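You operate a simulated robot arm through the tools that you are given. There is no shell and no other tool.

The job below is to be done with a simulated robot arm. You get a single attempt, and the scene is never put back.

## Task
Wipe the purple spatula clean and put it away in the spatulas drawer.
Fine: wipe it on the red pad; the pad goes on the grey tray; shut the drawer. Where these are worked on the way, their far stop is far enough and under half their travel is too little: spatulas drawer.

The check looks at the end state, three seconds after you hand in, the way a careful person would. Anything else that was tipped, shoved, dropped, spilled or broken makes it a failure.

## Robot
A 5-joint arm with a two-finger parallel gripper, fixed in place. Base frame: the origin is at the foot of the arm, x ahead of it, y to its left, z up; the work surface is at about z = 900. Readings come in mm, degrees, newtons and seconds.
It reaches about 1134 mm from its shoulder. Its first joint turns from -149.0 to 149.0 degrees. Payload 1.57 kg.
Tool frame: the origin (TCP) lies between the finger pads and is the grasp point; the fingertips stand 30 mm ahead of it; z points along the fingers, y is the line along which they close. Largest opening 110 mm; finger width 24, thickness 12; the body of the gripper, 48 by 112 mm, starts 78 mm behind the TCP.
Orientation is that of the tool frame in the base frame, as a unit quaternion [x, y, z, w]. With the fingers straight down and closing along the base's y, the tool's x points along the base's -x, its y along +y and its z along -z.

## Interface
- The arm moves only by the tool play_rows. Its argument "steps" is a list of rows, each a list of 3 entries, a list of its own where there are three numbers: the shift along the tool's x, y, z in units of 25 mm (1.0 is 25 mm), then the turn, a rotation vector about the tool's x, y, z in units of 8 degrees (1.0 is 8 degrees), then the finger opening in m, from 0 to 0.11. In form: [[[x, y, z], [wx, wy, wz], claw], ...]. A call has 1 to 20 rows; each row shifts and turns the commanded pose from where the row before left it, along the tool's axes as they then stand. A call with a number of a shift or a turn outside -1 to 1 is refused whole. A row lasts 0.2 s, in which the tool goes at most 50 mm and 8.6 degrees; a call with a longer step from one row to the next is refused whole, and so is a gripper value outside its range. Where a pose cannot be reached the arm comes as near as it can. A force on the tool above 40 N (or 10 N above the force at the start of the call, whichever is more), or a blocked arm, ends the call early, and 0.2 s more pass. The fingers move at their own pace (about 72 mm/s each) and stop on an object; they squeeze with about 35 N. The grip force told is the motor's: it shows also when the fingers shut on nothing. Time passes only in rows, and 0.2 s behind the last, so rows that do not move let the fingers close. It gives the time, the measured TCP pose, the force on the tool (base axes), the opening and the grip force at its end, in the units of the frame above (readings bear some noise), with the torque about the TCP (base axes, N m) and any sound that the robot's microphone picked up, and new pictures: "pictures" is both (left out), scene, wrist or none.
- Cameras (640 x 400 px; columns grow to the right, rows downward): "scene" is fixed at [219.4, 652.1, 1312.2]; the picture's right is [-0.40, -0.92, 0.00], its down [-0.66, 0.29, -0.70] and it looks along [0.64, -0.28, -0.72] (base axes); focal length 219 px, centre (320, 200). "wrist" rides on the gripper at [70, 16, -141] in the tool frame; the picture's right is [-0.23, 0.97, 0.00], its down [-0.85, -0.20, -0.48] and it looks along [-0.47, -0.11, 0.88] (tool axes); focal length 222 px, centre (320, 200). There is no depth. A picture from a camera that has moved, and an enlarged one, comes with that camera's place and axes in the base frame and with its lens.
- raise_lower(by): slides the trunk up (or, below 0, down) by that many mm; the arm rides with it, the base frame stays. It gives what a move gives, with no picture.
- enlarge(camera, box): a new picture of the part [left, top, right, bottom] of that camera's present view, enlarged. The clock stands still meanwhile.
- sign_off(): hands the job in; it is judged then, once.

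Places have to be worked out from the pictures, the camera data and where the tool is seen. Open the gripper and draw the arm clear of the work before you hand the job in, unless the task says otherwise.

The tools are called by a JSON object that holds its "method" and its "body". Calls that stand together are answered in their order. play_rows: Moves the arm, as the interface text tells. Its arguments: {"type":"object","properties":{"steps":{"type":"array","items":{"type":"array"}},"pictures":{"type":"string","enum":["both","scene","wrist","none"]}},"required":["steps"]} The other tools are called the same way: raise_lower (by) slides the trunk up or down; enlarge (camera, box) takes an enlarged picture of a part of a camera's view; sign_off () hands the job in.

At the start:

```text
t: 0.0
tcp_pos: [701.0, 417.5, 1118.1]
orientation: [-0.001, 1.0, 0.001, 0.0]
contact_force: [-0.1, 0.7, -0.2]
ft_torque: [-0.01, 0.02, 0.03]
grip_width: 110.0
finger_force: 0.1
trunk travel left (down, up): [-852.0, 118.0]
```

scene: 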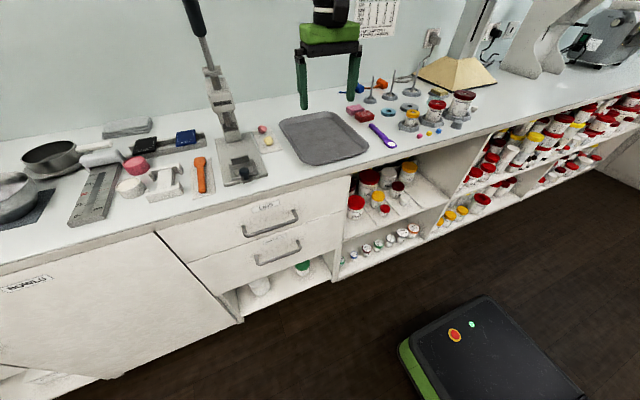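
wrist: 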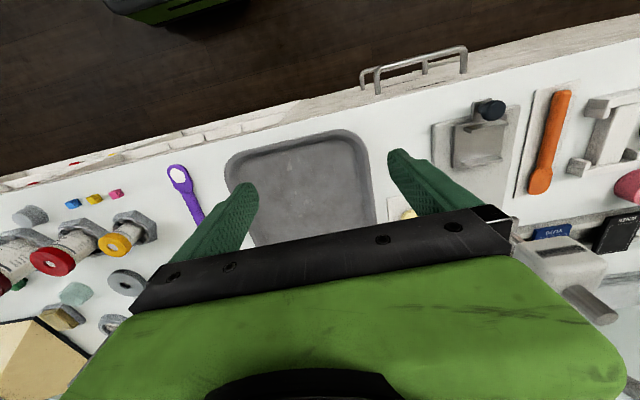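

The pictures show a bench with a grey tray, the purple spatula at its right and a red and a pink pad behind it, with drawers below. I'll enlarge these regions to see labels and details.

{"method": "enlarge", "body": {"camera": "scene", "box": [270, 70, 430, 170]}}

{"method": "enlarge", "body": {"camera": "scene", "box": [170, 170, 370, 295]}}

{"method": "enlarge", "body": {"camera": "wrist", "box": [140, 120, 400, 280]}}

{"method": "enlarge", "body": {"camera": "scene", "box": [60, 110, 280, 250]}}

```text
4.00 times, centred on (350, 120) of scene
camera zoom: at [219.4, 652.1, 1312.2], right [-0.4, -0.92, 0.0], down [-0.66, 0.29, -0.7], along [0.64, -0.28, -0.72], focal length 877 px, centre (200, 520)
```

zoom: 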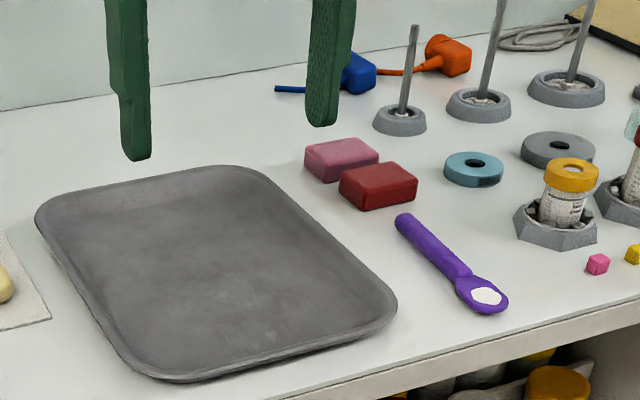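

```text
3.20 times, centred on (270, 232) of scene
camera zoom: at [219.4, 652.1, 1312.2], right [-0.4, -0.92, 0.0], down [-0.66, 0.29, -0.7], along [0.64, -0.28, -0.72], focal length 701 px, centre (480, 96)
```

zoom: 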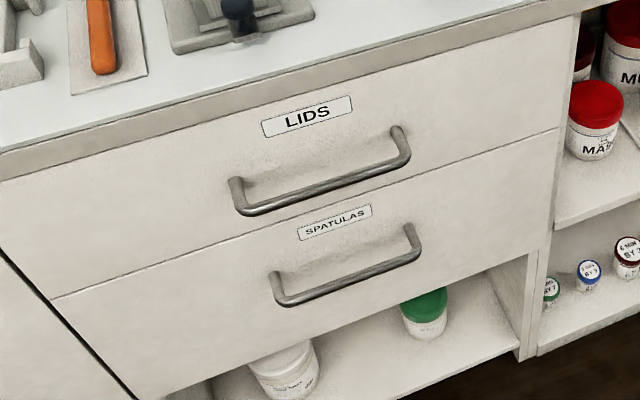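

```text
2.46 times, centred on (270, 200) of wrist
camera zoom: at [631.6, 434.3, 1260.0], right [0.23, 0.97, 0.0], down [0.85, -0.2, 0.48], along [0.47, -0.11, -0.88], focal length 547 px, centre (443, 200)
```

zoom: 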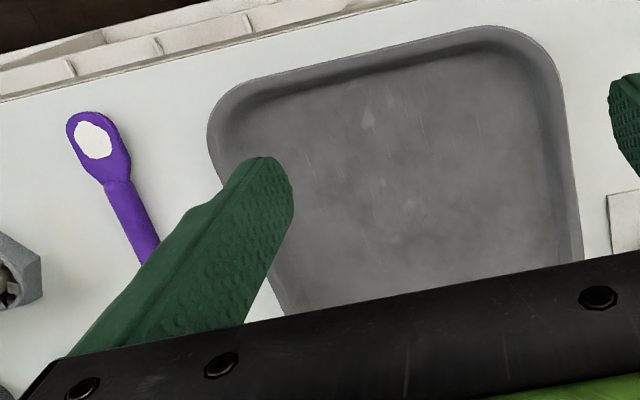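

```text
2.86 times, centred on (170, 180) of scene
camera zoom: at [219.4, 652.1, 1312.2], right [-0.4, -0.92, 0.0], down [-0.66, 0.29, -0.7], along [0.64, -0.28, -0.72], focal length 626 px, centre (749, 257)
```

zoom: 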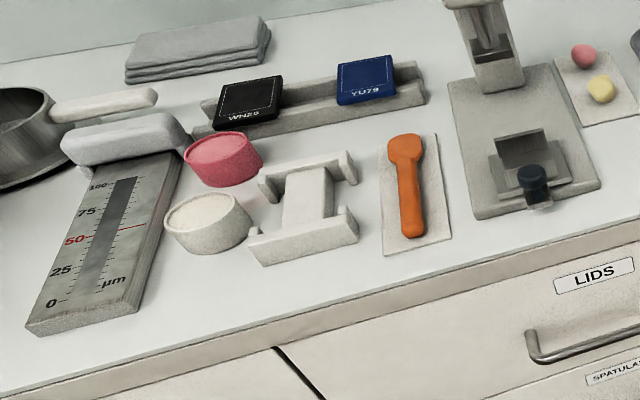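

The lower drawer is the SPATULAS one. The purple spatula, with white residue on its head, lies at about x 720–870, y 155, the red pad near (930,147), the tray near (866,354). I'll move over the red pad at safe height for a closer wrist view.

{"method": "play_rows", "body": {"steps": [[[-0.833, -0.964, 0], [0, 0, 0], 0.11], [[-0.833, -0.964, 0], [0, 0, 0], 0.11], [[-0.833, -0.964, 0], [0, 0, 0], 0.11], [[-0.833, -0.964, 0], [0, 0, 0], 0.11], [[-0.833, -0.964, 0], [0, 0, 0], 0.11], [[-0.833, -0.964, 0], [0, 0, 0], 0.11], [[-0.833, -0.964, 0], [0, 0, 0], 0.11], [[-0.833, -0.964, 0], [0, 0, 0], 0.11], [[-0.833, -0.964, 0], [0, 0, 0], 0.11], [[-0.833, -0.964, 0], [0, 0, 0], 0.11], [[-0.833, -0.964, 0], [0, 0, 0], 0.11], [[0, 0, 0], [0, 0, 0], 0.11]]}}

```text
t: 2.6
tcp_pos: [930.6, 153.1, 1118.0]
orientation: [0.001, 1.0, 0.001, 0.0]
contact_force: [0.8, -0.4, -0.9]
ft_torque: [0.0, 0.02, 0.0]
grip_width: 110.1
finger_force: 0.0
trunk travel left (down, up): [-852.0, 118.0]
camera wrist: at [860.3, 169.6, 1260.1], right [0.23, 0.97, 0.0], down [0.85, -0.2, 0.48], along [0.47, -0.11, -0.88], focal length 222 px, centre (320, 200)
```

scene: 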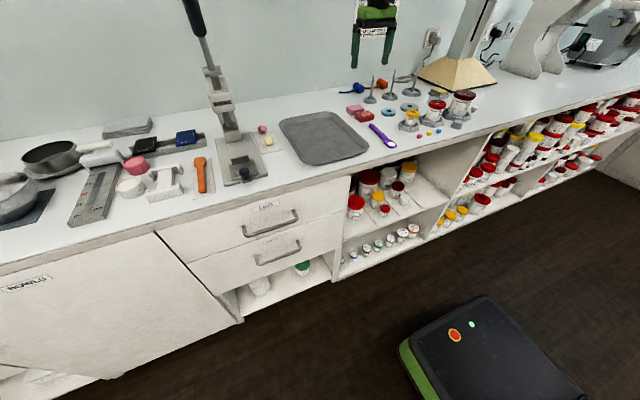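
wrist: 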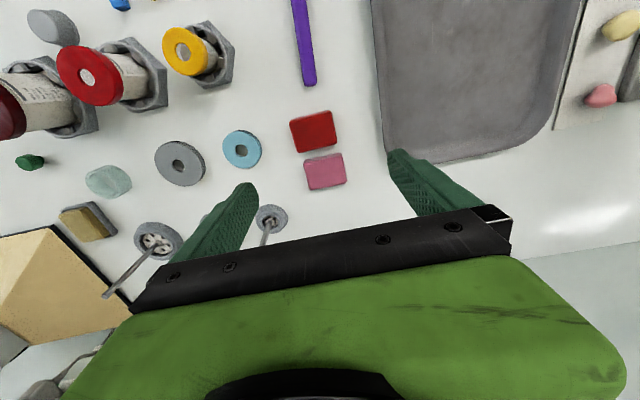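

{"method": "enlarge", "body": {"camera": "wrist", "box": [240, 0, 400, 200]}}

```text
2.00 times, centred on (320, 100) of wrist
camera zoom: at [860.3, 169.6, 1260.1], right [0.23, 0.97, 0.0], down [0.85, -0.2, 0.48], along [0.47, -0.11, -0.88], focal length 444 px, centre (320, 400)
```

zoom: 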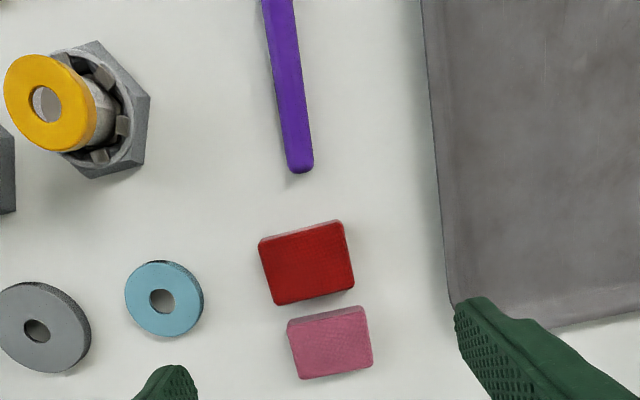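

The red pad measures about 60 mm (y) × 49 mm (x), axis-aligned, centred near (927.5,144) with its top at about z 925. I'll go above it and partway down, then check.

{"method": "play_rows", "body": {"steps": [[[0.12, -0.356, 0.8], [0, 0, 0], 0.095], [[0, 0, 0.9], [0, 0, 0], 0.095], [[0, 0, 0.9], [0, 0, 0], 0.095], [[0, 0, 0.9], [0, 0, 0], 0.095], [[0, 0, 0.9], [0, 0, 0], 0.095], [[0, 0, 0.6], [0, 0, 0], 0.095], [[0, 0, 0], [0, 0, 0], 0.095]]}}

```text
t: 4.2
tcp_pos: [928.3, 143.9, 1119.2]
orientation: [0.0, 1.0, 0.001, -0.001]
contact_force: [-0.6, -0.4, -0.8]
ft_torque: [0.02, 0.01, 0.04]
grip_width: 95.2
finger_force: 0.0
out of reach, approached as far as the arm can: row 1, 2, 3, 4, 5, 6
trunk travel left (down, up): [-852.0, 118.0]
camera wrist: at [858.0, 160.9, 1260.0], right [0.23, 0.97, 0.0], down [0.85, -0.2, 0.48], along [0.47, -0.11, -0.88], focal length 222 px, centre (320, 200)
```

scene: 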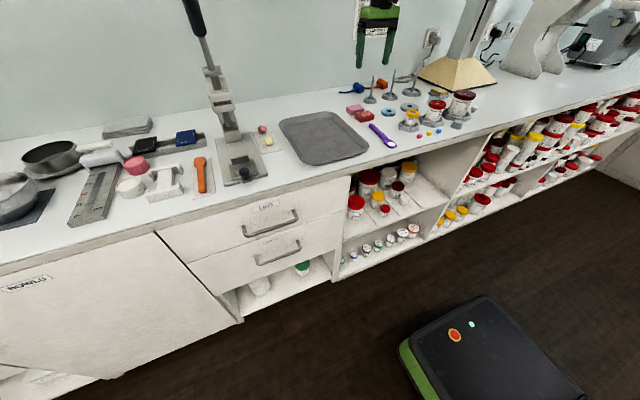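
wrist: 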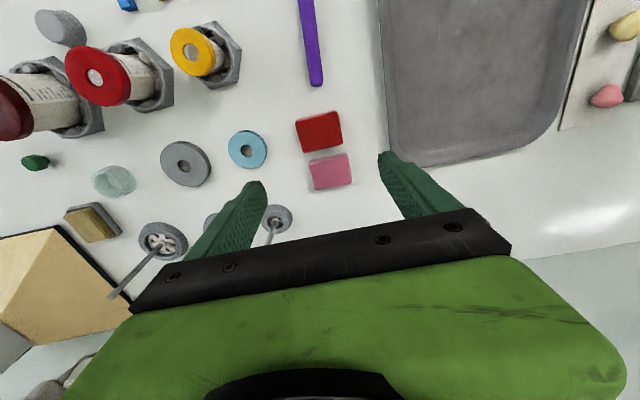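

Straight-down motion is out of reach at this trunk height, so I'll lower the trunk, which carries the tool straight down, and then look.

{"method": "raise_lower", "body": {"by": -120}}

{"method": "play_rows", "body": {"steps": [[[0, 0, 0], [0, 0, 0], 0.095]]}}

```text
t: 5.7
tcp_pos: [928.8, 144.8, 998.1]
orientation: [0.0, 1.0, 0.001, 0.0]
contact_force: [0.1, -0.1, 0.0]
ft_torque: [0.0, -0.02, 0.04]
grip_width: 95.1
finger_force: 0.1
trunk travel left (down, up): [-732.0, 238.0]
```

```text
t: 6.1
tcp_pos: [927.6, 144.1, 998.0]
orientation: [0.0, 1.0, 0.001, 0.0]
contact_force: [0.1, 0.7, 0.3]
ft_torque: [-0.01, -0.01, 0.0]
grip_width: 94.8
finger_force: 0.1
trunk travel left (down, up): [-732.0, 238.0]
camera wrist: at [858.0, 160.8, 1140.0], right [0.23, 0.97, 0.0], down [0.85, -0.2, 0.48], along [0.47, -0.11, -0.88], focal length 222 px, centre (320, 200)
```

scene: 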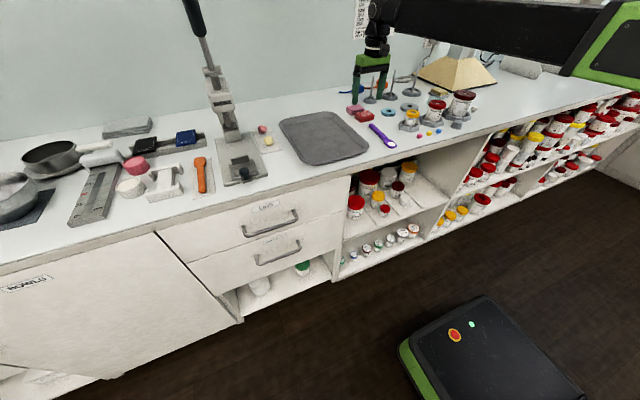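
wrist: 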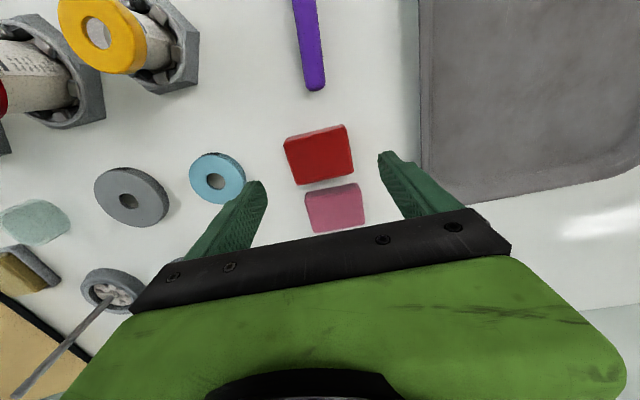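

The pad sits between the fingers with clear room either side. I'll descend the last 57 mm so the tips are at about z 911, then close on the pad.

{"method": "play_rows", "body": {"steps": [[[0.06, 0, 0.6], [0, 0, 0], 0.09], [[0, 0, 0.6], [0, 0, 0], 0.09], [[0, 0, 0.6], [0, 0, 0], 0.09], [[0, 0, 0.48], [0, 0, 0], 0.09], [[0, 0, 0], [0, 0, 0], 0.09]], "pictures": "wrist"}}

```text
t: 7.3
tcp_pos: [928.0, 144.3, 998.3]
orientation: [0.001, 1.0, 0.001, 0.0]
contact_force: [0.3, 0.0, 0.4]
ft_torque: [0.01, -0.01, 0.02]
grip_width: 90.0
finger_force: 0.1
out of reach, approached as far as the arm can: row 1, 2, 3, 4
trunk travel left (down, up): [-732.0, 238.0]
camera wrist: at [858.1, 160.8, 1140.0], right [0.23, 0.97, 0.0], down [0.85, -0.2, 0.48], along [0.47, -0.11, -0.88], focal length 222 px, centre (320, 200)
```

wrist: 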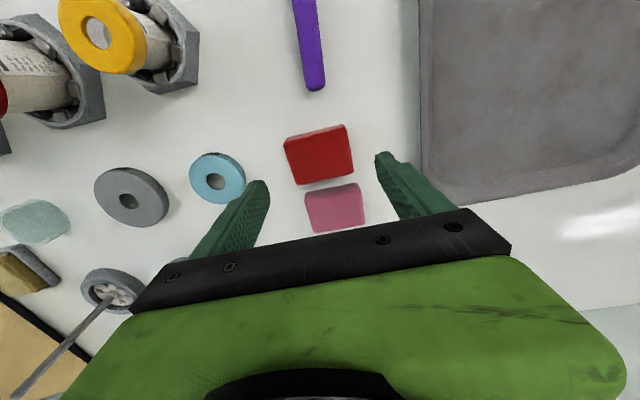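

The arm is at its reach limit here. I'll raise the tool with the arm first, then drop the trunk further, so the arm has working margin.

{"method": "play_rows", "body": {"steps": [[[0, 0, -1], [0, 0, 0], 0.09], [[0, 0, -1], [0, 0, 0], 0.09], [[0, 0, -1], [0, 0, 0], 0.09], [[0, 0, -1], [0, 0, 0], 0.09], [[0, 0, -1], [0, 0, 0], 0.09], [[0, 0, -1], [0, 0, 0], 0.09], [[0, 0, 0], [0, 0, 0], 0.09]], "pictures": "none"}}

{"method": "raise_lower", "body": {"by": -180}}

```text
t: 8.9
tcp_pos: [927.9, 143.6, 998.8]
orientation: [0.0, 1.0, 0.001, 0.0]
contact_force: [-0.3, -0.2, -0.1]
ft_torque: [0.02, -0.01, 0.02]
grip_width: 89.9
finger_force: 0.0
out of reach, approached as far as the arm can: row 1, 2, 3, 4, 5, 6
trunk travel left (down, up): [-732.0, 238.0]
```

```text
t: 9.9
tcp_pos: [926.2, 144.5, 928.5]
orientation: [0.0, 1.0, 0.0, 0.003]
contact_force: [-13.4, 0.2, 33.1]
ft_torque: [-0.69, 0.81, -0.19]
grip_width: 90.4
finger_force: 0.1
trunk travel left (down, up): [-659.0, 311.0]
stopped: the force on the tool passed its limit at 344 N (the readings are from after the stop); the commanded pose is now the measured one
```

The arm is at full horizontal extension, so only the trunk can change height here. My trunk drop brought the fingertips onto the table, so I'll lift by 12 mm and check the scene.

{"method": "raise_lower", "body": {"by": 12}}

{"method": "play_rows", "body": {"steps": [[[0, 0, 0], [0, 0, 0], 0.09]]}}

{"method": "enlarge", "body": {"camera": "scene", "box": [300, 60, 460, 160]}}

```text
t: 10.5
tcp_pos: [931.6, 144.6, 937.9]
orientation: [0.0, 1.0, 0.0, 0.004]
contact_force: [-0.5, 0.2, 0.9]
ft_torque: [0.01, 0.04, -0.01]
grip_width: 89.8
finger_force: 0.0
trunk travel left (down, up): [-671.0, 299.0]
```

```text
t: 10.9
tcp_pos: [930.6, 143.4, 936.7]
orientation: [-0.001, 1.0, 0.0, 0.003]
contact_force: [-0.2, -0.9, 1.0]
ft_torque: [-0.01, 0.0, -0.03]
grip_width: 89.9
finger_force: 0.1
trunk travel left (down, up): [-671.0, 299.0]
camera wrist: at [859.7, 161.3, 1078.8], right [0.23, 0.97, 0.0], down [0.85, -0.2, 0.48], along [0.47, -0.11, -0.87], focal length 222 px, centre (320, 200)
```

scene: 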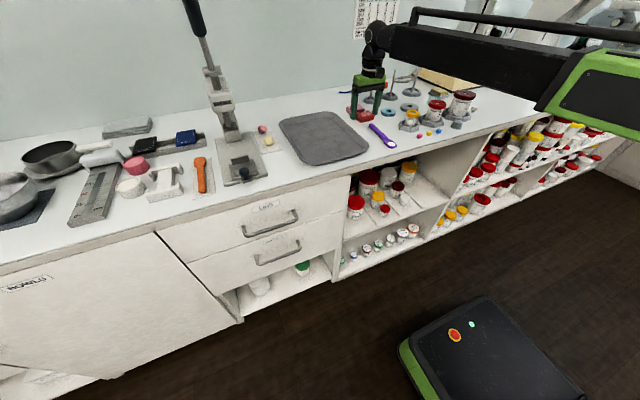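
wrist: 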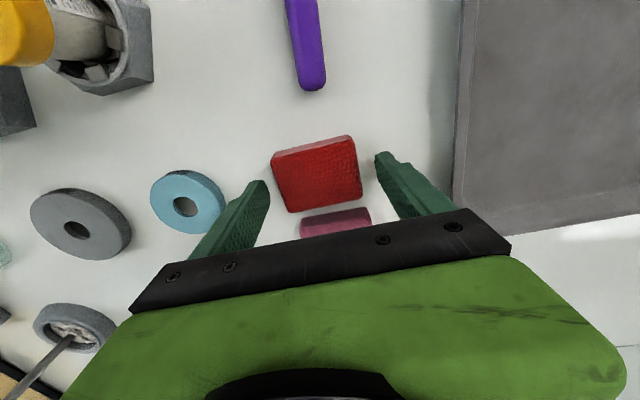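

```text
4.00 times, centred on (380, 110) of scene
camera zoom: at [219.4, 652.1, 1312.2], right [-0.4, -0.92, 0.0], down [-0.66, 0.29, -0.7], along [0.64, -0.28, -0.72], focal length 877 px, centre (80, 560)
```

zoom: 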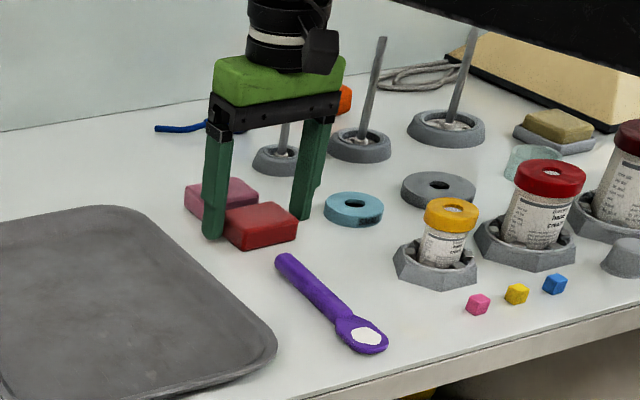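

Nothing was disturbed, and the fingers straddle the red pad. I'll raise 4 mm, nudge back 5 mm toward the robot and close on the pad.

{"method": "raise_lower", "body": {"by": 4}}

{"method": "play_rows", "body": {"steps": [[[0.2, 0.04, 0], [0, 0, 0], 0.09], [[0, 0, 0], [0, 0, 0], 0.05], [[0, 0, 0], [0, 0, 0], 0.04], [[0, 0, 0], [0, 0, 0], 0.04]]}}

```text
t: 11.4
tcp_pos: [930.6, 144.9, 940.4]
orientation: [0.0, 1.0, 0.0, 0.005]
contact_force: [-0.7, 0.3, 0.0]
ft_torque: [0.0, -0.01, -0.03]
grip_width: 90.0
finger_force: 0.0
trunk travel left (down, up): [-675.0, 295.0]
```

```text
t: 12.4
tcp_pos: [925.2, 144.4, 942.9]
orientation: [0.0, 1.0, 0.0, 0.005]
contact_force: [0.0, 0.2, 0.1]
ft_torque: [0.01, 0.0, 0.04]
grip_width: 63.6
finger_force: 35.1
trunk travel left (down, up): [-675.0, 295.0]
camera wrist: at [853.9, 162.0, 1083.1], right [0.23, 0.97, 0.0], down [0.85, -0.2, 0.49], along [0.47, -0.11, -0.87], focal length 222 px, centre (320, 200)
```

scene: 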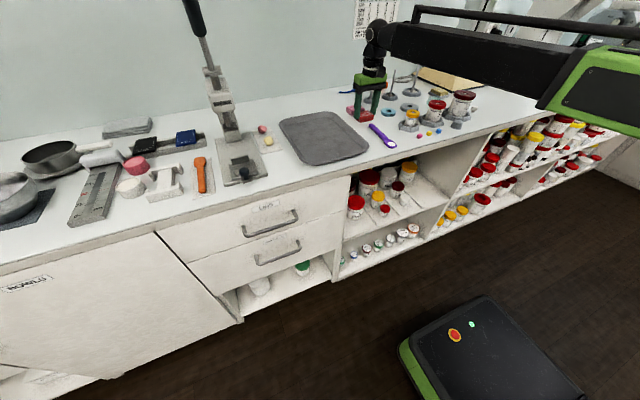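
wrist: 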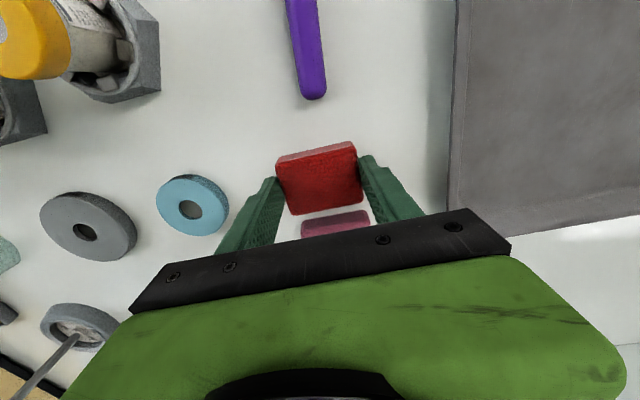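

The pad is gripped at 63.6 mm opening with 35 N. I'll lift with the trunk and check that it comes along.

{"method": "raise_lower", "body": {"by": 60}}

{"method": "enlarge", "body": {"camera": "scene", "box": [300, 60, 460, 160]}}

```text
t: 13.4
tcp_pos: [924.8, 144.9, 1002.5]
orientation: [0.0, 1.0, 0.0, 0.004]
contact_force: [0.6, 0.1, -0.6]
ft_torque: [0.02, 0.0, 0.01]
grip_width: 62.9
finger_force: 35.2
trunk travel left (down, up): [-735.0, 235.0]
```

```text
4.00 times, centred on (380, 110) of scene
camera zoom: at [219.4, 652.1, 1312.2], right [-0.4, -0.92, 0.0], down [-0.66, 0.29, -0.7], along [0.64, -0.28, -0.72], focal length 877 px, centre (80, 560)
```

zoom: 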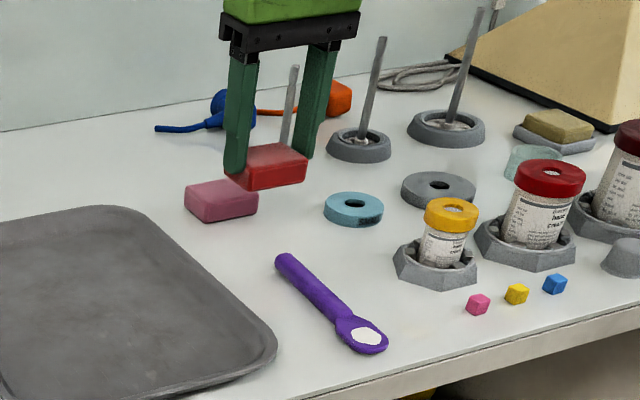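

The pad is held with about 14 mm showing below the fingertips. I'll move back toward the robot, stopping short of the spatula head so the wrist camera can place it.

{"method": "play_rows", "body": {"steps": [[[0.833, 0.1, 0], [0, 0, 0], 0.04], [[0.833, 0.1, 0], [0, 0, 0], 0.04], [[0.833, 0.1, 0], [0, 0, 0], 0.04], [[0.833, 0.1, 0], [0, 0, 0], 0.04], [[0.833, 0.1, 0], [0, 0, 0], 0.04], [[0.833, 0.1, 0], [0, 0, 0], 0.04], [[0, 0, 0], [0, 0, 0], 0.04]]}}

{"method": "enlarge", "body": {"camera": "wrist", "box": [240, 0, 400, 200]}}

```text
t: 15.0
tcp_pos: [798.8, 159.8, 1002.2]
orientation: [-0.001, 1.0, 0.0, 0.003]
contact_force: [-0.7, -0.1, -0.2]
ft_torque: [-0.02, 0.02, -0.01]
grip_width: 63.4
finger_force: 35.1
trunk travel left (down, up): [-735.0, 235.0]
camera wrist: at [728.7, 176.5, 1143.0], right [0.23, 0.97, 0.0], down [0.85, -0.2, 0.48], along [0.47, -0.11, -0.87], focal length 222 px, centre (320, 200)
```

scene: 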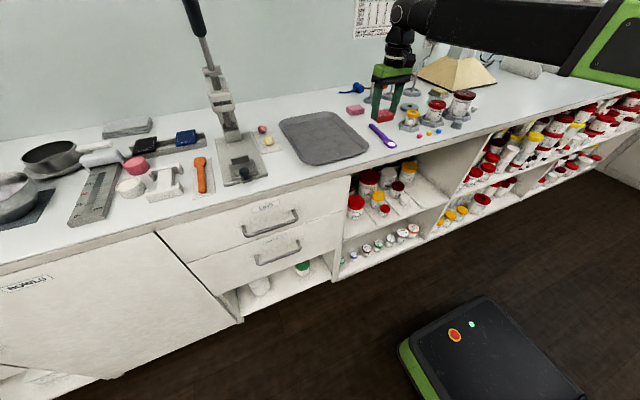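
wrist: 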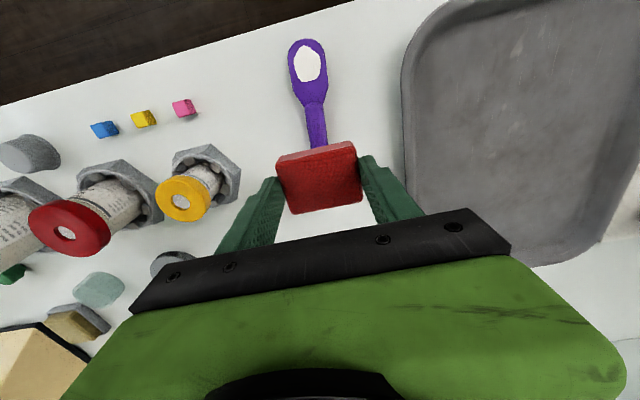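

```text
2.00 times, centred on (320, 100) of wrist
camera zoom: at [728.7, 176.5, 1143.0], right [0.23, 0.97, 0.0], down [0.85, -0.2, 0.48], along [0.47, -0.11, -0.87], focal length 444 px, centre (320, 400)
```

zoom: 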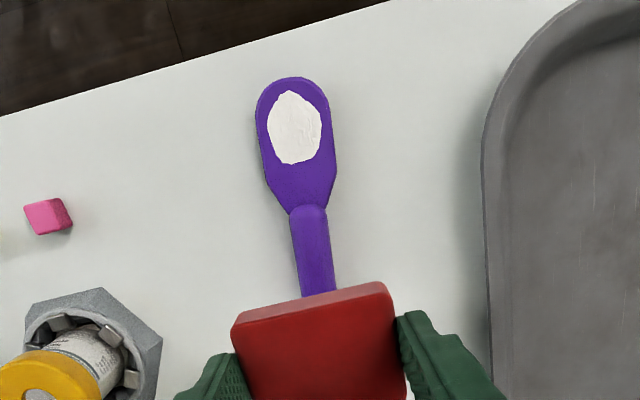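

The residue is centred at about (715,167), spanning x 701–730. I'll centre the pad above it and descend to just above contact.

{"method": "play_rows", "body": {"steps": [[[0.83, 0.075, 0], [0, 0, 0], 0.04], [[0.83, 0.075, 0], [0, 0, 0], 0.04], [[0.83, 0.075, 0], [0, 0, 0], 0.04], [[0.83, 0.075, 0], [0, 0, 0], 0.04], [[0, 0, 0], [0, 0, 0], 0.04], [[0, 0, 0.8], [0, 0, 0], 0.04], [[0, 0, 0.8], [0, 0, 0], 0.04], [[0, 0, 0], [0, 0, 0], 0.04]]}}

{"method": "enlarge", "body": {"camera": "scene", "box": [330, 90, 430, 160]}}

```text
t: 16.8
tcp_pos: [715.8, 167.3, 1002.0]
orientation: [0.0, 1.0, 0.0, 0.006]
contact_force: [-0.3, 0.6, 0.7]
ft_torque: [0.02, 0.0, -0.02]
grip_width: 63.1
finger_force: 35.4
out of reach, approached as far as the arm can: row 6, 7
trunk travel left (down, up): [-735.0, 235.0]
camera wrist: at [644.7, 183.6, 1143.1], right [0.23, 0.97, 0.0], down [0.85, -0.2, 0.49], along [0.47, -0.11, -0.87], focal length 222 px, centre (320, 200)
```

scene: 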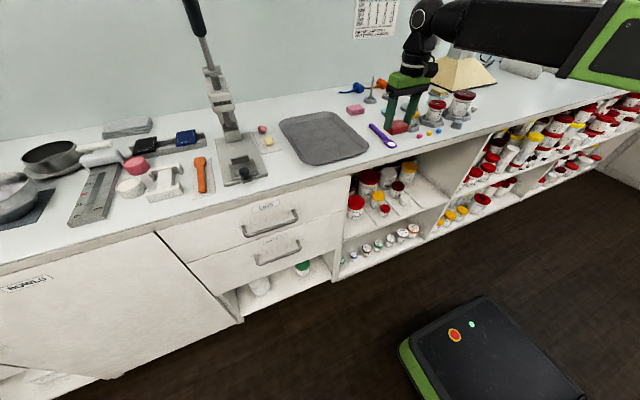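
wrist: 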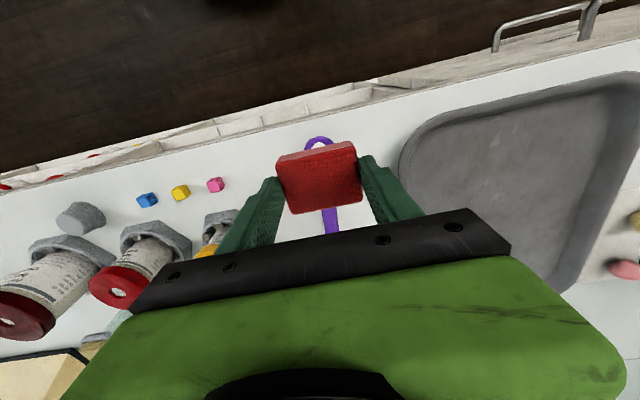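

```text
5.71 times, centred on (380, 125) of scene
camera zoom: at [219.4, 652.1, 1312.2], right [-0.4, -0.92, 0.0], down [-0.66, 0.29, -0.7], along [0.64, -0.28, -0.72], focal length 1252 px, centre (-23, 629)
```

zoom: 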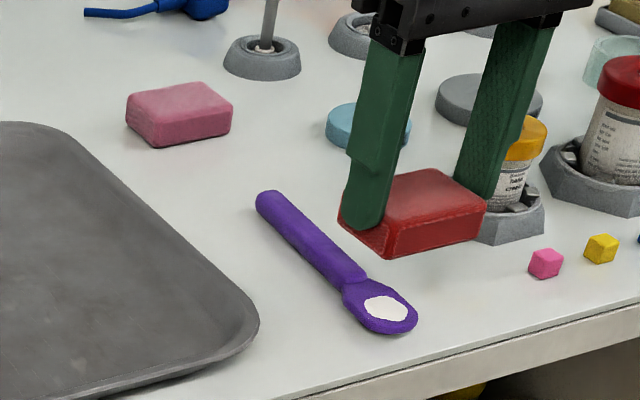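

The arm again cannot lower with the tool vertical here, so I'll use the trunk: 44 mm down, then small steps while watching the force.

{"method": "raise_lower", "body": {"by": -44}}

{"method": "enlarge", "body": {"camera": "scene", "box": [330, 90, 430, 160]}}

```text
t: 17.7
tcp_pos: [715.0, 167.2, 958.9]
orientation: [-0.001, 1.0, -0.001, 0.004]
contact_force: [-0.8, -0.1, -0.8]
ft_torque: [-0.03, -0.05, 0.02]
grip_width: 63.3
finger_force: 35.5
trunk travel left (down, up): [-691.0, 279.0]
```

```text
5.71 times, centred on (380, 125) of scene
camera zoom: at [219.4, 652.1, 1312.2], right [-0.4, -0.92, 0.0], down [-0.66, 0.29, -0.7], along [0.64, -0.28, -0.72], focal length 1252 px, centre (-23, 629)
```

zoom: 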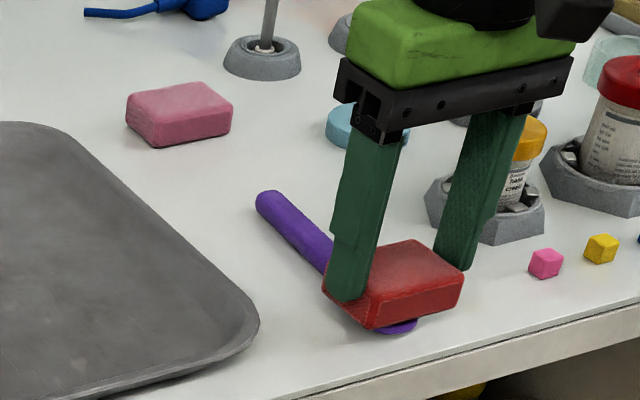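

The pad is just above the head with nothing else near. Continuing down 6 mm and reading the force.

{"method": "raise_lower", "body": {"by": -6}}

```text
t: 18.2
tcp_pos: [715.0, 167.5, 954.3]
orientation: [0.0, 1.0, 0.001, 0.004]
contact_force: [-0.1, 1.2, 15.9]
ft_torque: [-0.03, -0.44, 0.01]
grip_width: 63.3
finger_force: 34.7
trunk travel left (down, up): [-685.0, 285.0]
```

The 16 N force with −0.44 N·m about y says the pad's far edge is resting on the raised neck (about +28 mm). I'll lift slightly, shift 12 mm toward the robot, and press again.

{"method": "raise_lower", "body": {"by": 4}}

{"method": "play_rows", "body": {"steps": [[[0.48, 0, 0], [0, 0, 0], 0.04], [[0, 0, 0], [0, 0, 0], 0.04]], "pictures": "none"}}

{"method": "raise_lower", "body": {"by": -5}}

```text
t: 18.8
tcp_pos: [715.2, 166.9, 956.2]
orientation: [0.0, 1.0, -0.001, 0.004]
contact_force: [0.0, -0.1, -1.0]
ft_torque: [-0.02, -0.01, -0.01]
grip_width: 63.3
finger_force: 34.9
trunk travel left (down, up): [-689.0, 281.0]
```

```text
t: 19.4
tcp_pos: [702.9, 167.6, 956.2]
orientation: [0.0, 1.0, 0.0, 0.005]
contact_force: [0.1, 0.2, 0.4]
ft_torque: [-0.05, -0.02, 0.0]
grip_width: 63.4
finger_force: 35.2
trunk travel left (down, up): [-689.0, 281.0]
```

```text
t: 19.9
tcp_pos: [701.6, 167.5, 953.0]
orientation: [0.0, 1.0, 0.001, 0.004]
contact_force: [2.6, 0.8, 13.8]
ft_torque: [-0.06, -0.46, 0.02]
grip_width: 63.4
finger_force: 34.8
trunk travel left (down, up): [-684.0, 286.0]
```

Contact is again at the pad's front edge, on the residue's neck-side region with 14 N. I'll do a few short wiping strokes along and across, then look.

{"method": "play_rows", "body": {"steps": [[[0.3, 0, 0], [0, 0, 0], 0.04], [[0.3, 0, 0], [0, 0, 0], 0.04], [[-0.3, 0, 0], [0, 0, 0], 0.04], [[-0.3, 0, 0], [0, 0, 0], 0.04], [[0, 0, 0], [0, 0, 0], 0.04]]}}

{"method": "enlarge", "body": {"camera": "scene", "box": [330, 90, 430, 160]}}

```text
t: 21.1
tcp_pos: [701.0, 166.6, 952.2]
orientation: [0.0, 1.0, 0.0, 0.004]
contact_force: [-3.2, 1.0, 10.9]
ft_torque: [-0.09, -0.19, 0.01]
grip_width: 63.4
finger_force: 34.9
trunk travel left (down, up): [-684.0, 286.0]
camera wrist: at [630.8, 183.8, 1092.7], right [0.23, 0.97, 0.0], down [0.85, -0.2, 0.49], along [0.47, -0.11, -0.87], focal length 222 px, centre (320, 200)
```

scene: 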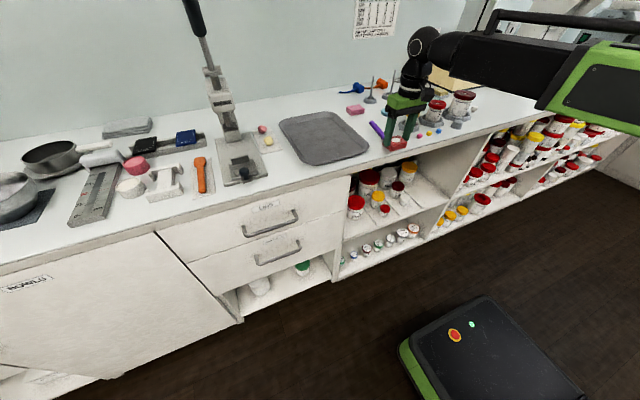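
wrist: 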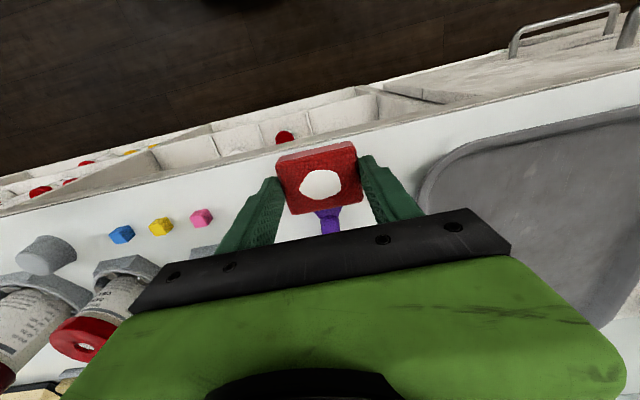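

```text
5.71 times, centred on (380, 125) of scene
camera zoom: at [219.4, 652.1, 1312.2], right [-0.4, -0.92, 0.0], down [-0.66, 0.29, -0.7], along [0.64, -0.28, -0.72], focal length 1252 px, centre (-23, 629)
```

zoom: 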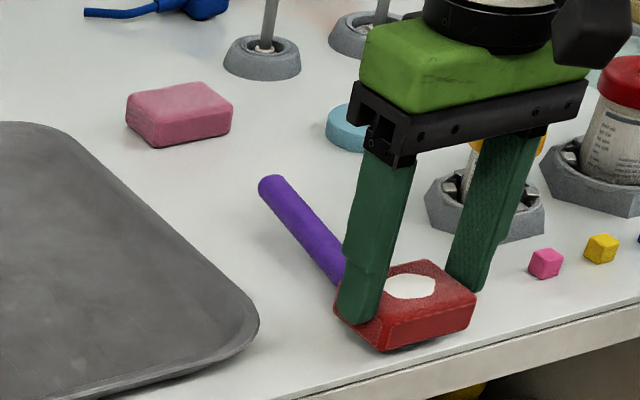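

A white mark now shows on the pad, so the residue has transferred. I'll lift clear and inspect the spatula.

{"method": "raise_lower", "body": {"by": 70}}

{"method": "enlarge", "body": {"camera": "scene", "box": [330, 90, 430, 160]}}

{"method": "enlarge", "body": {"camera": "wrist", "box": [220, 100, 420, 240]}}

```text
t: 22.2
tcp_pos: [703.1, 166.2, 1022.0]
orientation: [0.0, 1.0, 0.001, 0.005]
contact_force: [0.4, -0.2, -0.4]
ft_torque: [-0.03, 0.01, -0.02]
grip_width: 63.3
finger_force: 35.1
trunk travel left (down, up): [-754.0, 216.0]
```

```text
5.71 times, centred on (380, 125) of scene
camera zoom: at [219.4, 652.1, 1312.2], right [-0.4, -0.92, 0.0], down [-0.66, 0.29, -0.7], along [0.64, -0.28, -0.72], focal length 1252 px, centre (-23, 629)
```

zoom: 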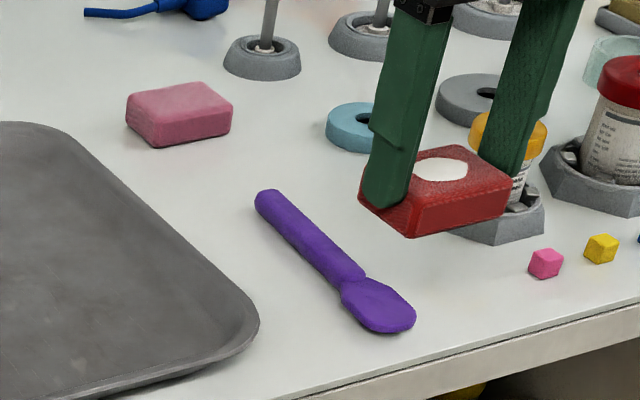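

```text
2.86 times, centred on (320, 170) of wrist
camera zoom: at [631.8, 184.0, 1162.0], right [0.23, 0.97, 0.0], down [0.85, -0.2, 0.49], along [0.47, -0.11, -0.87], focal length 635 px, centre (320, 286)
```

zoom: 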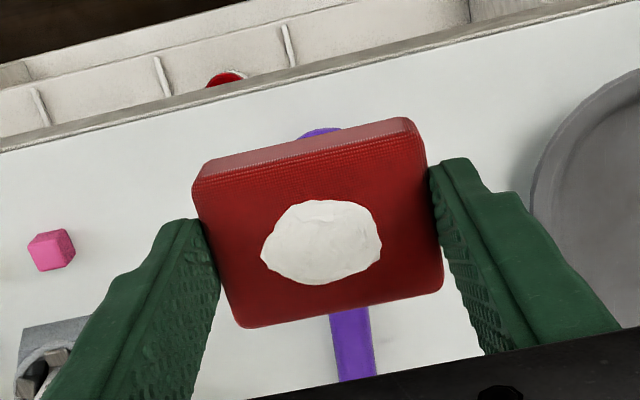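

The spatula is clean and the residue is on the pad. The tray spans about x 735–1018, y 243–465, so I'll carry the pad over to (830,345).

{"method": "play_rows", "body": {"steps": [[[-0.635, 0.895, 0], [0, 0, 0], 0.04], [[-0.635, 0.895, 0], [0, 0, 0], 0.04], [[-0.635, 0.895, 0], [0, 0, 0], 0.04], [[-0.635, 0.895, 0], [0, 0, 0], 0.04], [[-0.635, 0.895, 0], [0, 0, 0], 0.04], [[-0.635, 0.895, 0], [0, 0, 0], 0.04], [[-0.635, 0.895, 0], [0, 0, 0], 0.04], [[-0.635, 0.895, 0], [0, 0, 0], 0.04], [[0, 0, 0], [0, 0, 0], 0.04]]}}

```text
t: 24.2
tcp_pos: [830.8, 346.5, 1021.4]
orientation: [0.0, 1.0, 0.0, 0.004]
contact_force: [0.4, -0.1, -0.9]
ft_torque: [0.0, 0.04, 0.01]
grip_width: 63.6
finger_force: 35.2
trunk travel left (down, up): [-754.0, 216.0]
camera wrist: at [759.2, 363.5, 1162.1], right [0.23, 0.97, 0.0], down [0.85, -0.2, 0.49], along [0.47, -0.11, -0.87], focal length 222 px, centre (320, 200)
```

scene: 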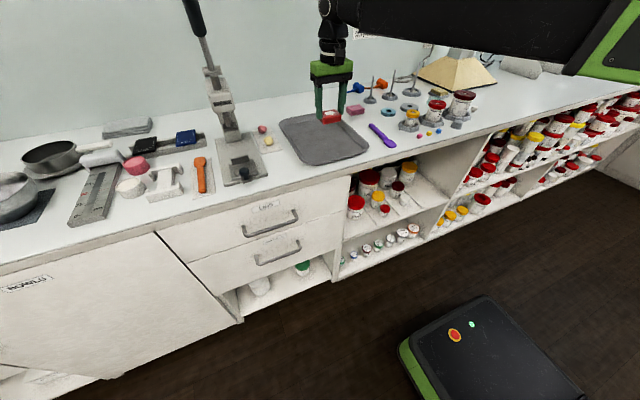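
wrist: 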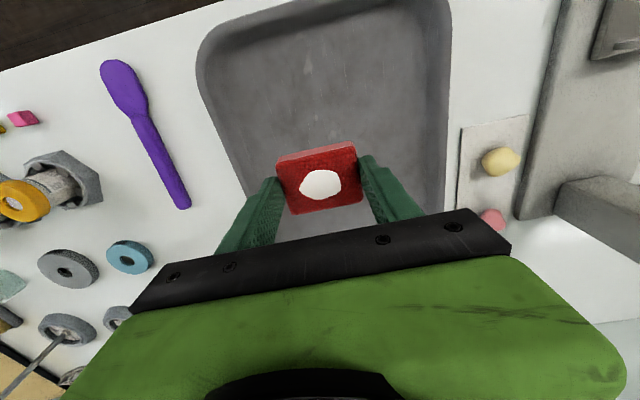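

The pad is over the middle of the tray. I'll lower with the trunk to near contact.

{"method": "raise_lower", "body": {"by": -66}}

{"method": "raise_lower", "body": {"by": -5}}

```text
t: 25.2
tcp_pos: [830.2, 345.9, 956.4]
orientation: [-0.001, 1.0, 0.0, 0.006]
contact_force: [0.0, 0.0, -1.1]
ft_torque: [0.01, 0.0, -0.03]
grip_width: 63.4
finger_force: 35.3
trunk travel left (down, up): [-688.0, 282.0]
```

```text
t: 25.8
tcp_pos: [829.5, 346.5, 950.4]
orientation: [0.001, 1.0, 0.0, 0.004]
contact_force: [-0.1, -0.3, -0.4]
ft_torque: [0.0, -0.01, -0.01]
grip_width: 63.3
finger_force: 35.1
trunk travel left (down, up): [-683.0, 287.0]
```

No contact at TCP z 950; I'll go down another 4 mm.

{"method": "raise_lower", "body": {"by": -4}}

```text
t: 26.3
tcp_pos: [830.5, 345.6, 946.8]
orientation: [0.0, 1.0, 0.001, 0.004]
contact_force: [4.3, 1.4, 12.5]
ft_torque: [-0.16, 0.03, 0.07]
grip_width: 63.4
finger_force: 35.1
trunk travel left (down, up): [-679.0, 291.0]
```

The pad is now resting on the tray floor (12 N). I'll open the fingers and lift away.

{"method": "play_rows", "body": {"steps": [[[0, 0, 0], [0, 0, 0], 0.07], [[0, 0, 0], [0, 0, 0], 0.085], [[0, 0, 0], [0, 0, 0], 0.085]], "pictures": "none"}}

{"method": "raise_lower", "body": {"by": 100}}

{"method": "enlarge", "body": {"camera": "wrist", "box": [80, 0, 480, 250]}}

{"method": "enlarge", "body": {"camera": "scene", "box": [270, 70, 430, 170]}}

```text
t: 27.1
tcp_pos: [830.0, 344.9, 946.8]
orientation: [0.001, 1.0, -0.001, 0.005]
contact_force: [-1.4, 0.0, 0.7]
ft_torque: [0.04, 0.02, 0.01]
grip_width: 85.0
finger_force: 0.0
trunk travel left (down, up): [-679.0, 291.0]
```

```text
t: 28.4
tcp_pos: [829.9, 346.6, 1046.1]
orientation: [0.001, 1.0, 0.0, 0.005]
contact_force: [0.4, -0.1, 0.2]
ft_torque: [0.02, 0.01, 0.01]
grip_width: 84.9
finger_force: 0.1
trunk travel left (down, up): [-779.0, 191.0]
```

```text
1.60 times, centred on (280, 125) of wrist
camera zoom: at [759.3, 363.3, 1187.0], right [0.23, 0.97, 0.0], down [0.85, -0.2, 0.49], along [0.47, -0.11, -0.87], focal length 355 px, centre (384, 320)
```

zoom: 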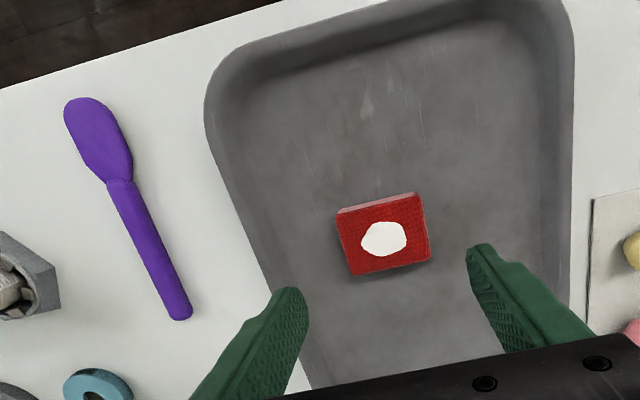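

```text
4.00 times, centred on (350, 120) of scene
camera zoom: at [219.4, 652.1, 1312.2], right [-0.4, -0.92, 0.0], down [-0.66, 0.29, -0.7], along [0.64, -0.28, -0.72], focal length 877 px, centre (200, 520)
```

zoom: 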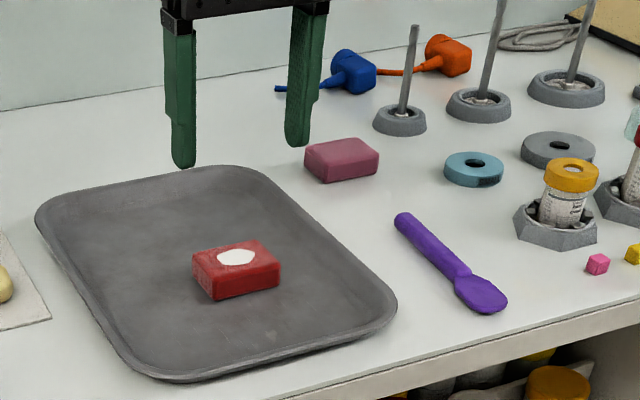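

The pad rests on the tray and the spatula is clean. Before tackling the drawer I'll test what the arm can do vertically and in tilt here, in free space.

{"method": "play_rows", "body": {"steps": [[[0, 0, -1], [0, 0, 0], 0.085], [[0, 0, -1], [0, 0, 0], 0.085], [[0, 0, 0], [0, 0, 0], 0.085]], "pictures": "none"}}

```text
t: 29.2
tcp_pos: [829.4, 345.6, 1046.5]
orientation: [0.0, 1.0, 0.0, 0.005]
contact_force: [-0.2, -0.3, -0.2]
ft_torque: [0.0, -0.02, -0.01]
grip_width: 84.9
finger_force: 0.0
out of reach, approached as far as the arm can: row 1, 2
trunk travel left (down, up): [-779.0, 191.0]
```

The arm evidently moves only horizontally (plus tilt and roll), with the trunk providing height. For the drawer I'll take a horizontal tool posture at handle height, so first I'll retract in front of the bench and spin the gripper.

{"method": "play_rows", "body": {"steps": [[[0.96, 0.21, 0], [0, 0, 0], 0.085], [[0.96, 0.21, 0], [0, 0, 0], 0.085], [[0.96, 0.21, 0], [0, 0, 0], 0.085], [[0.96, 0.21, 0], [0, 0, 0], 0.085], [[0.96, 0.21, 0], [0, 0, 0], 0.085], [[0.96, 0.21, 0], [0, 0, 0], 0.085], [[0.96, 0.21, 0], [0, 0, 0], 0.085], [[0.96, 0.21, 0], [0, 0, 0], 0.085], [[0.96, 0.21, 0], [0, 0, 0], 0.085], [[0.96, 0.21, 0], [0, 0, 0], 0.085], [[0.96, 0.21, 0], [0, 0, 0], 0.085], [[0.96, 0.21, 0], [0, 0, 0], 0.085], [[0.96, 0.21, 0], [0, 0, 0], 0.085], [[0.96, 0.21, 0], [0, 0, 0], 0.085], [[0.96, 0.21, 0], [0, 0, 0], 0.085], [[0.96, 0.21, 0], [0, 0, 0], 0.085], [[0, 0, 0], [0, 0, 0], 0.085]]}}

```text
t: 32.8
tcp_pos: [447.1, 428.5, 1045.9]
orientation: [0.0, 1.0, 0.0, 0.004]
contact_force: [-0.4, 0.1, -0.5]
ft_torque: [-0.01, 0.01, 0.01]
grip_width: 84.9
finger_force: 0.1
trunk travel left (down, up): [-779.0, 191.0]
camera wrist: at [375.6, 444.9, 1187.0], right [0.23, 0.97, 0.0], down [0.85, -0.2, 0.49], along [0.47, -0.11, -0.87], focal length 222 px, centre (320, 200)
```

scene: 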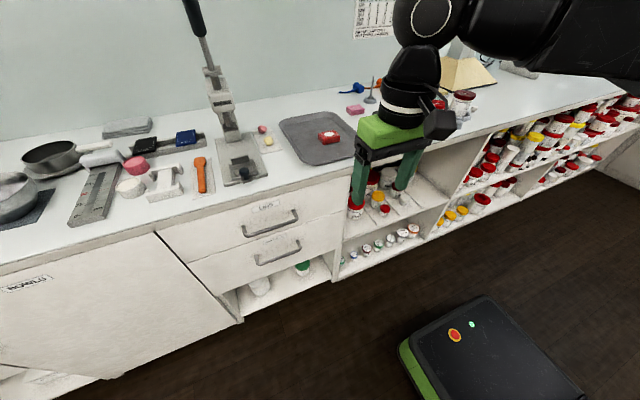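
wrist: 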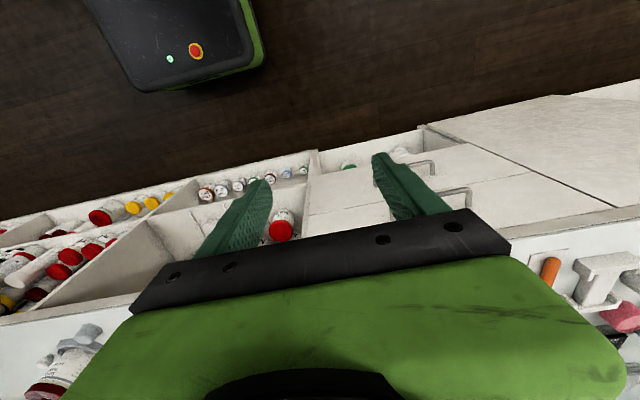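

Now spin the gripper about 46° so its closing direction lies in the arm's vertical plane, then try one small tilt to learn the wrist pivot distance.

{"method": "play_rows", "body": {"steps": [[[0, 0, 0], [0, 0, 0.9625], 0.085], [[0, 0, 0], [0, 0, 0.9625], 0.085], [[0, 0, 0], [0, 0, 0.9625], 0.085], [[0, 0, 0], [0, 0, 0.9625], 0.085], [[0, 0, 0], [0, 0, 0.9625], 0.085], [[0, 0, 0], [0, 0, 0.9625], 0.085], [[0, 0, 0], [0, 0, 0], 0.085]], "pictures": "none"}}

{"method": "play_rows", "body": {"steps": [[[0, 0.6, 0], [-0.8, 0, 0], 0.085], [[0, 0.6, 0], [-0.8, 0, 0], 0.085], [[0, 0, 0], [0, 0, 0], 0.085]], "pictures": "none"}}

```text
t: 34.4
tcp_pos: [447.3, 428.3, 1046.6]
orientation: [0.393, 0.919, 0.003, 0.004]
contact_force: [0.0, -0.1, 0.2]
ft_torque: [0.01, 0.0, 0.02]
grip_width: 85.1
finger_force: 0.0
out of reach, approached as far as the arm can: row 1
trunk travel left (down, up): [-779.0, 191.0]
```

```text
t: 35.2
tcp_pos: [468.0, 450.3, 1053.0]
orientation: [0.39, 0.914, 0.105, 0.047]
contact_force: [0.6, 0.1, -0.1]
ft_torque: [-0.01, -0.02, 0.0]
grip_width: 84.9
finger_force: 0.0
out of reach, approached as far as the arm can: row 2
trunk travel left (down, up): [-779.0, 191.0]
```

The tilt worked and suggests the wrist pivot is about 246 mm behind the TCP. I'll continue tilting to horizontal along that arc, still well above the bench and in front of it.

{"method": "play_rows", "body": {"steps": [[[0, 0.86, -0.037], [-0.625, 0, 0], 0.085], [[0, 0.86, -0.037], [-0.625, 0, 0], 0.085], [[0, 0.86, -0.037], [-0.625, 0, 0], 0.085], [[0, 0.86, -0.037], [-0.625, 0, 0], 0.085], [[0, 0.86, -0.037], [-0.625, 0, 0], 0.085], [[0, 0.86, -0.037], [-0.625, 0, 0], 0.085], [[0, 0.86, -0.037], [-0.625, 0, 0], 0.085], [[0, 0.86, -0.037], [-0.625, 0, 0], 0.085], [[0, 0, 0], [0, 0, 0], 0.085]], "pictures": "scene"}}

```text
t: 37.2
tcp_pos: [570.9, 548.1, 1141.5]
orientation: [0.35, 0.823, 0.411, 0.178]
contact_force: [-1.1, 0.1, -0.6]
ft_torque: [0.01, 0.0, 0.03]
grip_width: 84.9
finger_force: 0.0
trunk travel left (down, up): [-779.0, 191.0]
```

scene: 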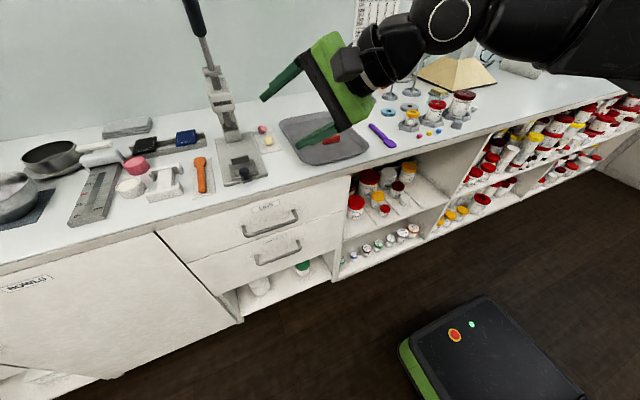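

Tilted to 53°, consistent with the pivot estimate (about 240 mm). I'll finish the tilt to horizontal while retracting toward the base.

{"method": "play_rows", "body": {"steps": [[[0, 0.86, -0.037], [-0.625, 0, 0], 0.085], [[0, 0.86, -0.037], [-0.625, 0, 0], 0.085], [[0, 0.86, -0.037], [-0.625, 0, 0], 0.085], [[0, 0.86, -0.037], [-0.625, 0, 0], 0.085], [[0, 0.86, -0.037], [-0.625, 0, 0], 0.085], [[0, 0.86, -0.037], [-0.625, 0, 0], 0.085], [[0, 0.86, -0.037], [-0.625, 0, 0], 0.085], [[0, 0.3, -0.037], [-0.22, 0, 0], 0.085], [[0, 0, -1], [0, 0, 0], 0.085], [[0, 0, -1], [0, 0, 0], 0.085], [[0, 0, -1], [0, 0, 0], 0.085], [[0, 0, -1], [0, 0, 0], 0.085], [[0, 0, -1], [0, 0, 0], 0.085], [[0, 0, -1], [0, 0, 0], 0.085], [[0, 0, 0], [0, 0, 0], 0.085]]}}

```text
t: 40.4
tcp_pos: [574.4, 552.3, 1282.4]
orientation: [0.277, 0.654, 0.647, 0.277]
contact_force: [-0.9, -0.7, 1.0]
ft_torque: [-0.02, 0.02, 0.01]
grip_width: 85.1
finger_force: 0.1
out of reach, approached as far as the arm can: row 1, 7, 10, 11, 12, 13, 14
trunk travel left (down, up): [-779.0, 191.0]
camera wrist: at [423.9, 505.5, 1299.3], right [0.16, -0.15, 0.97], down [0.25, -0.95, -0.19], along [0.96, 0.27, -0.11], focal length 222 px, centre (320, 200)
```

scene: 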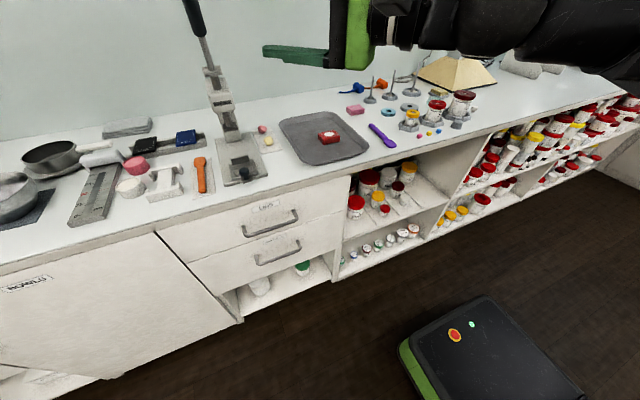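
wrist: 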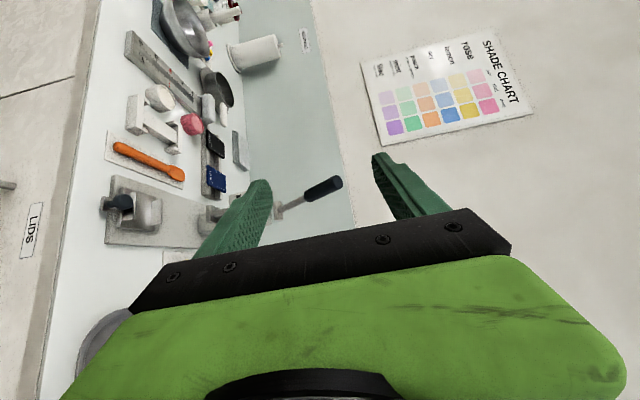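

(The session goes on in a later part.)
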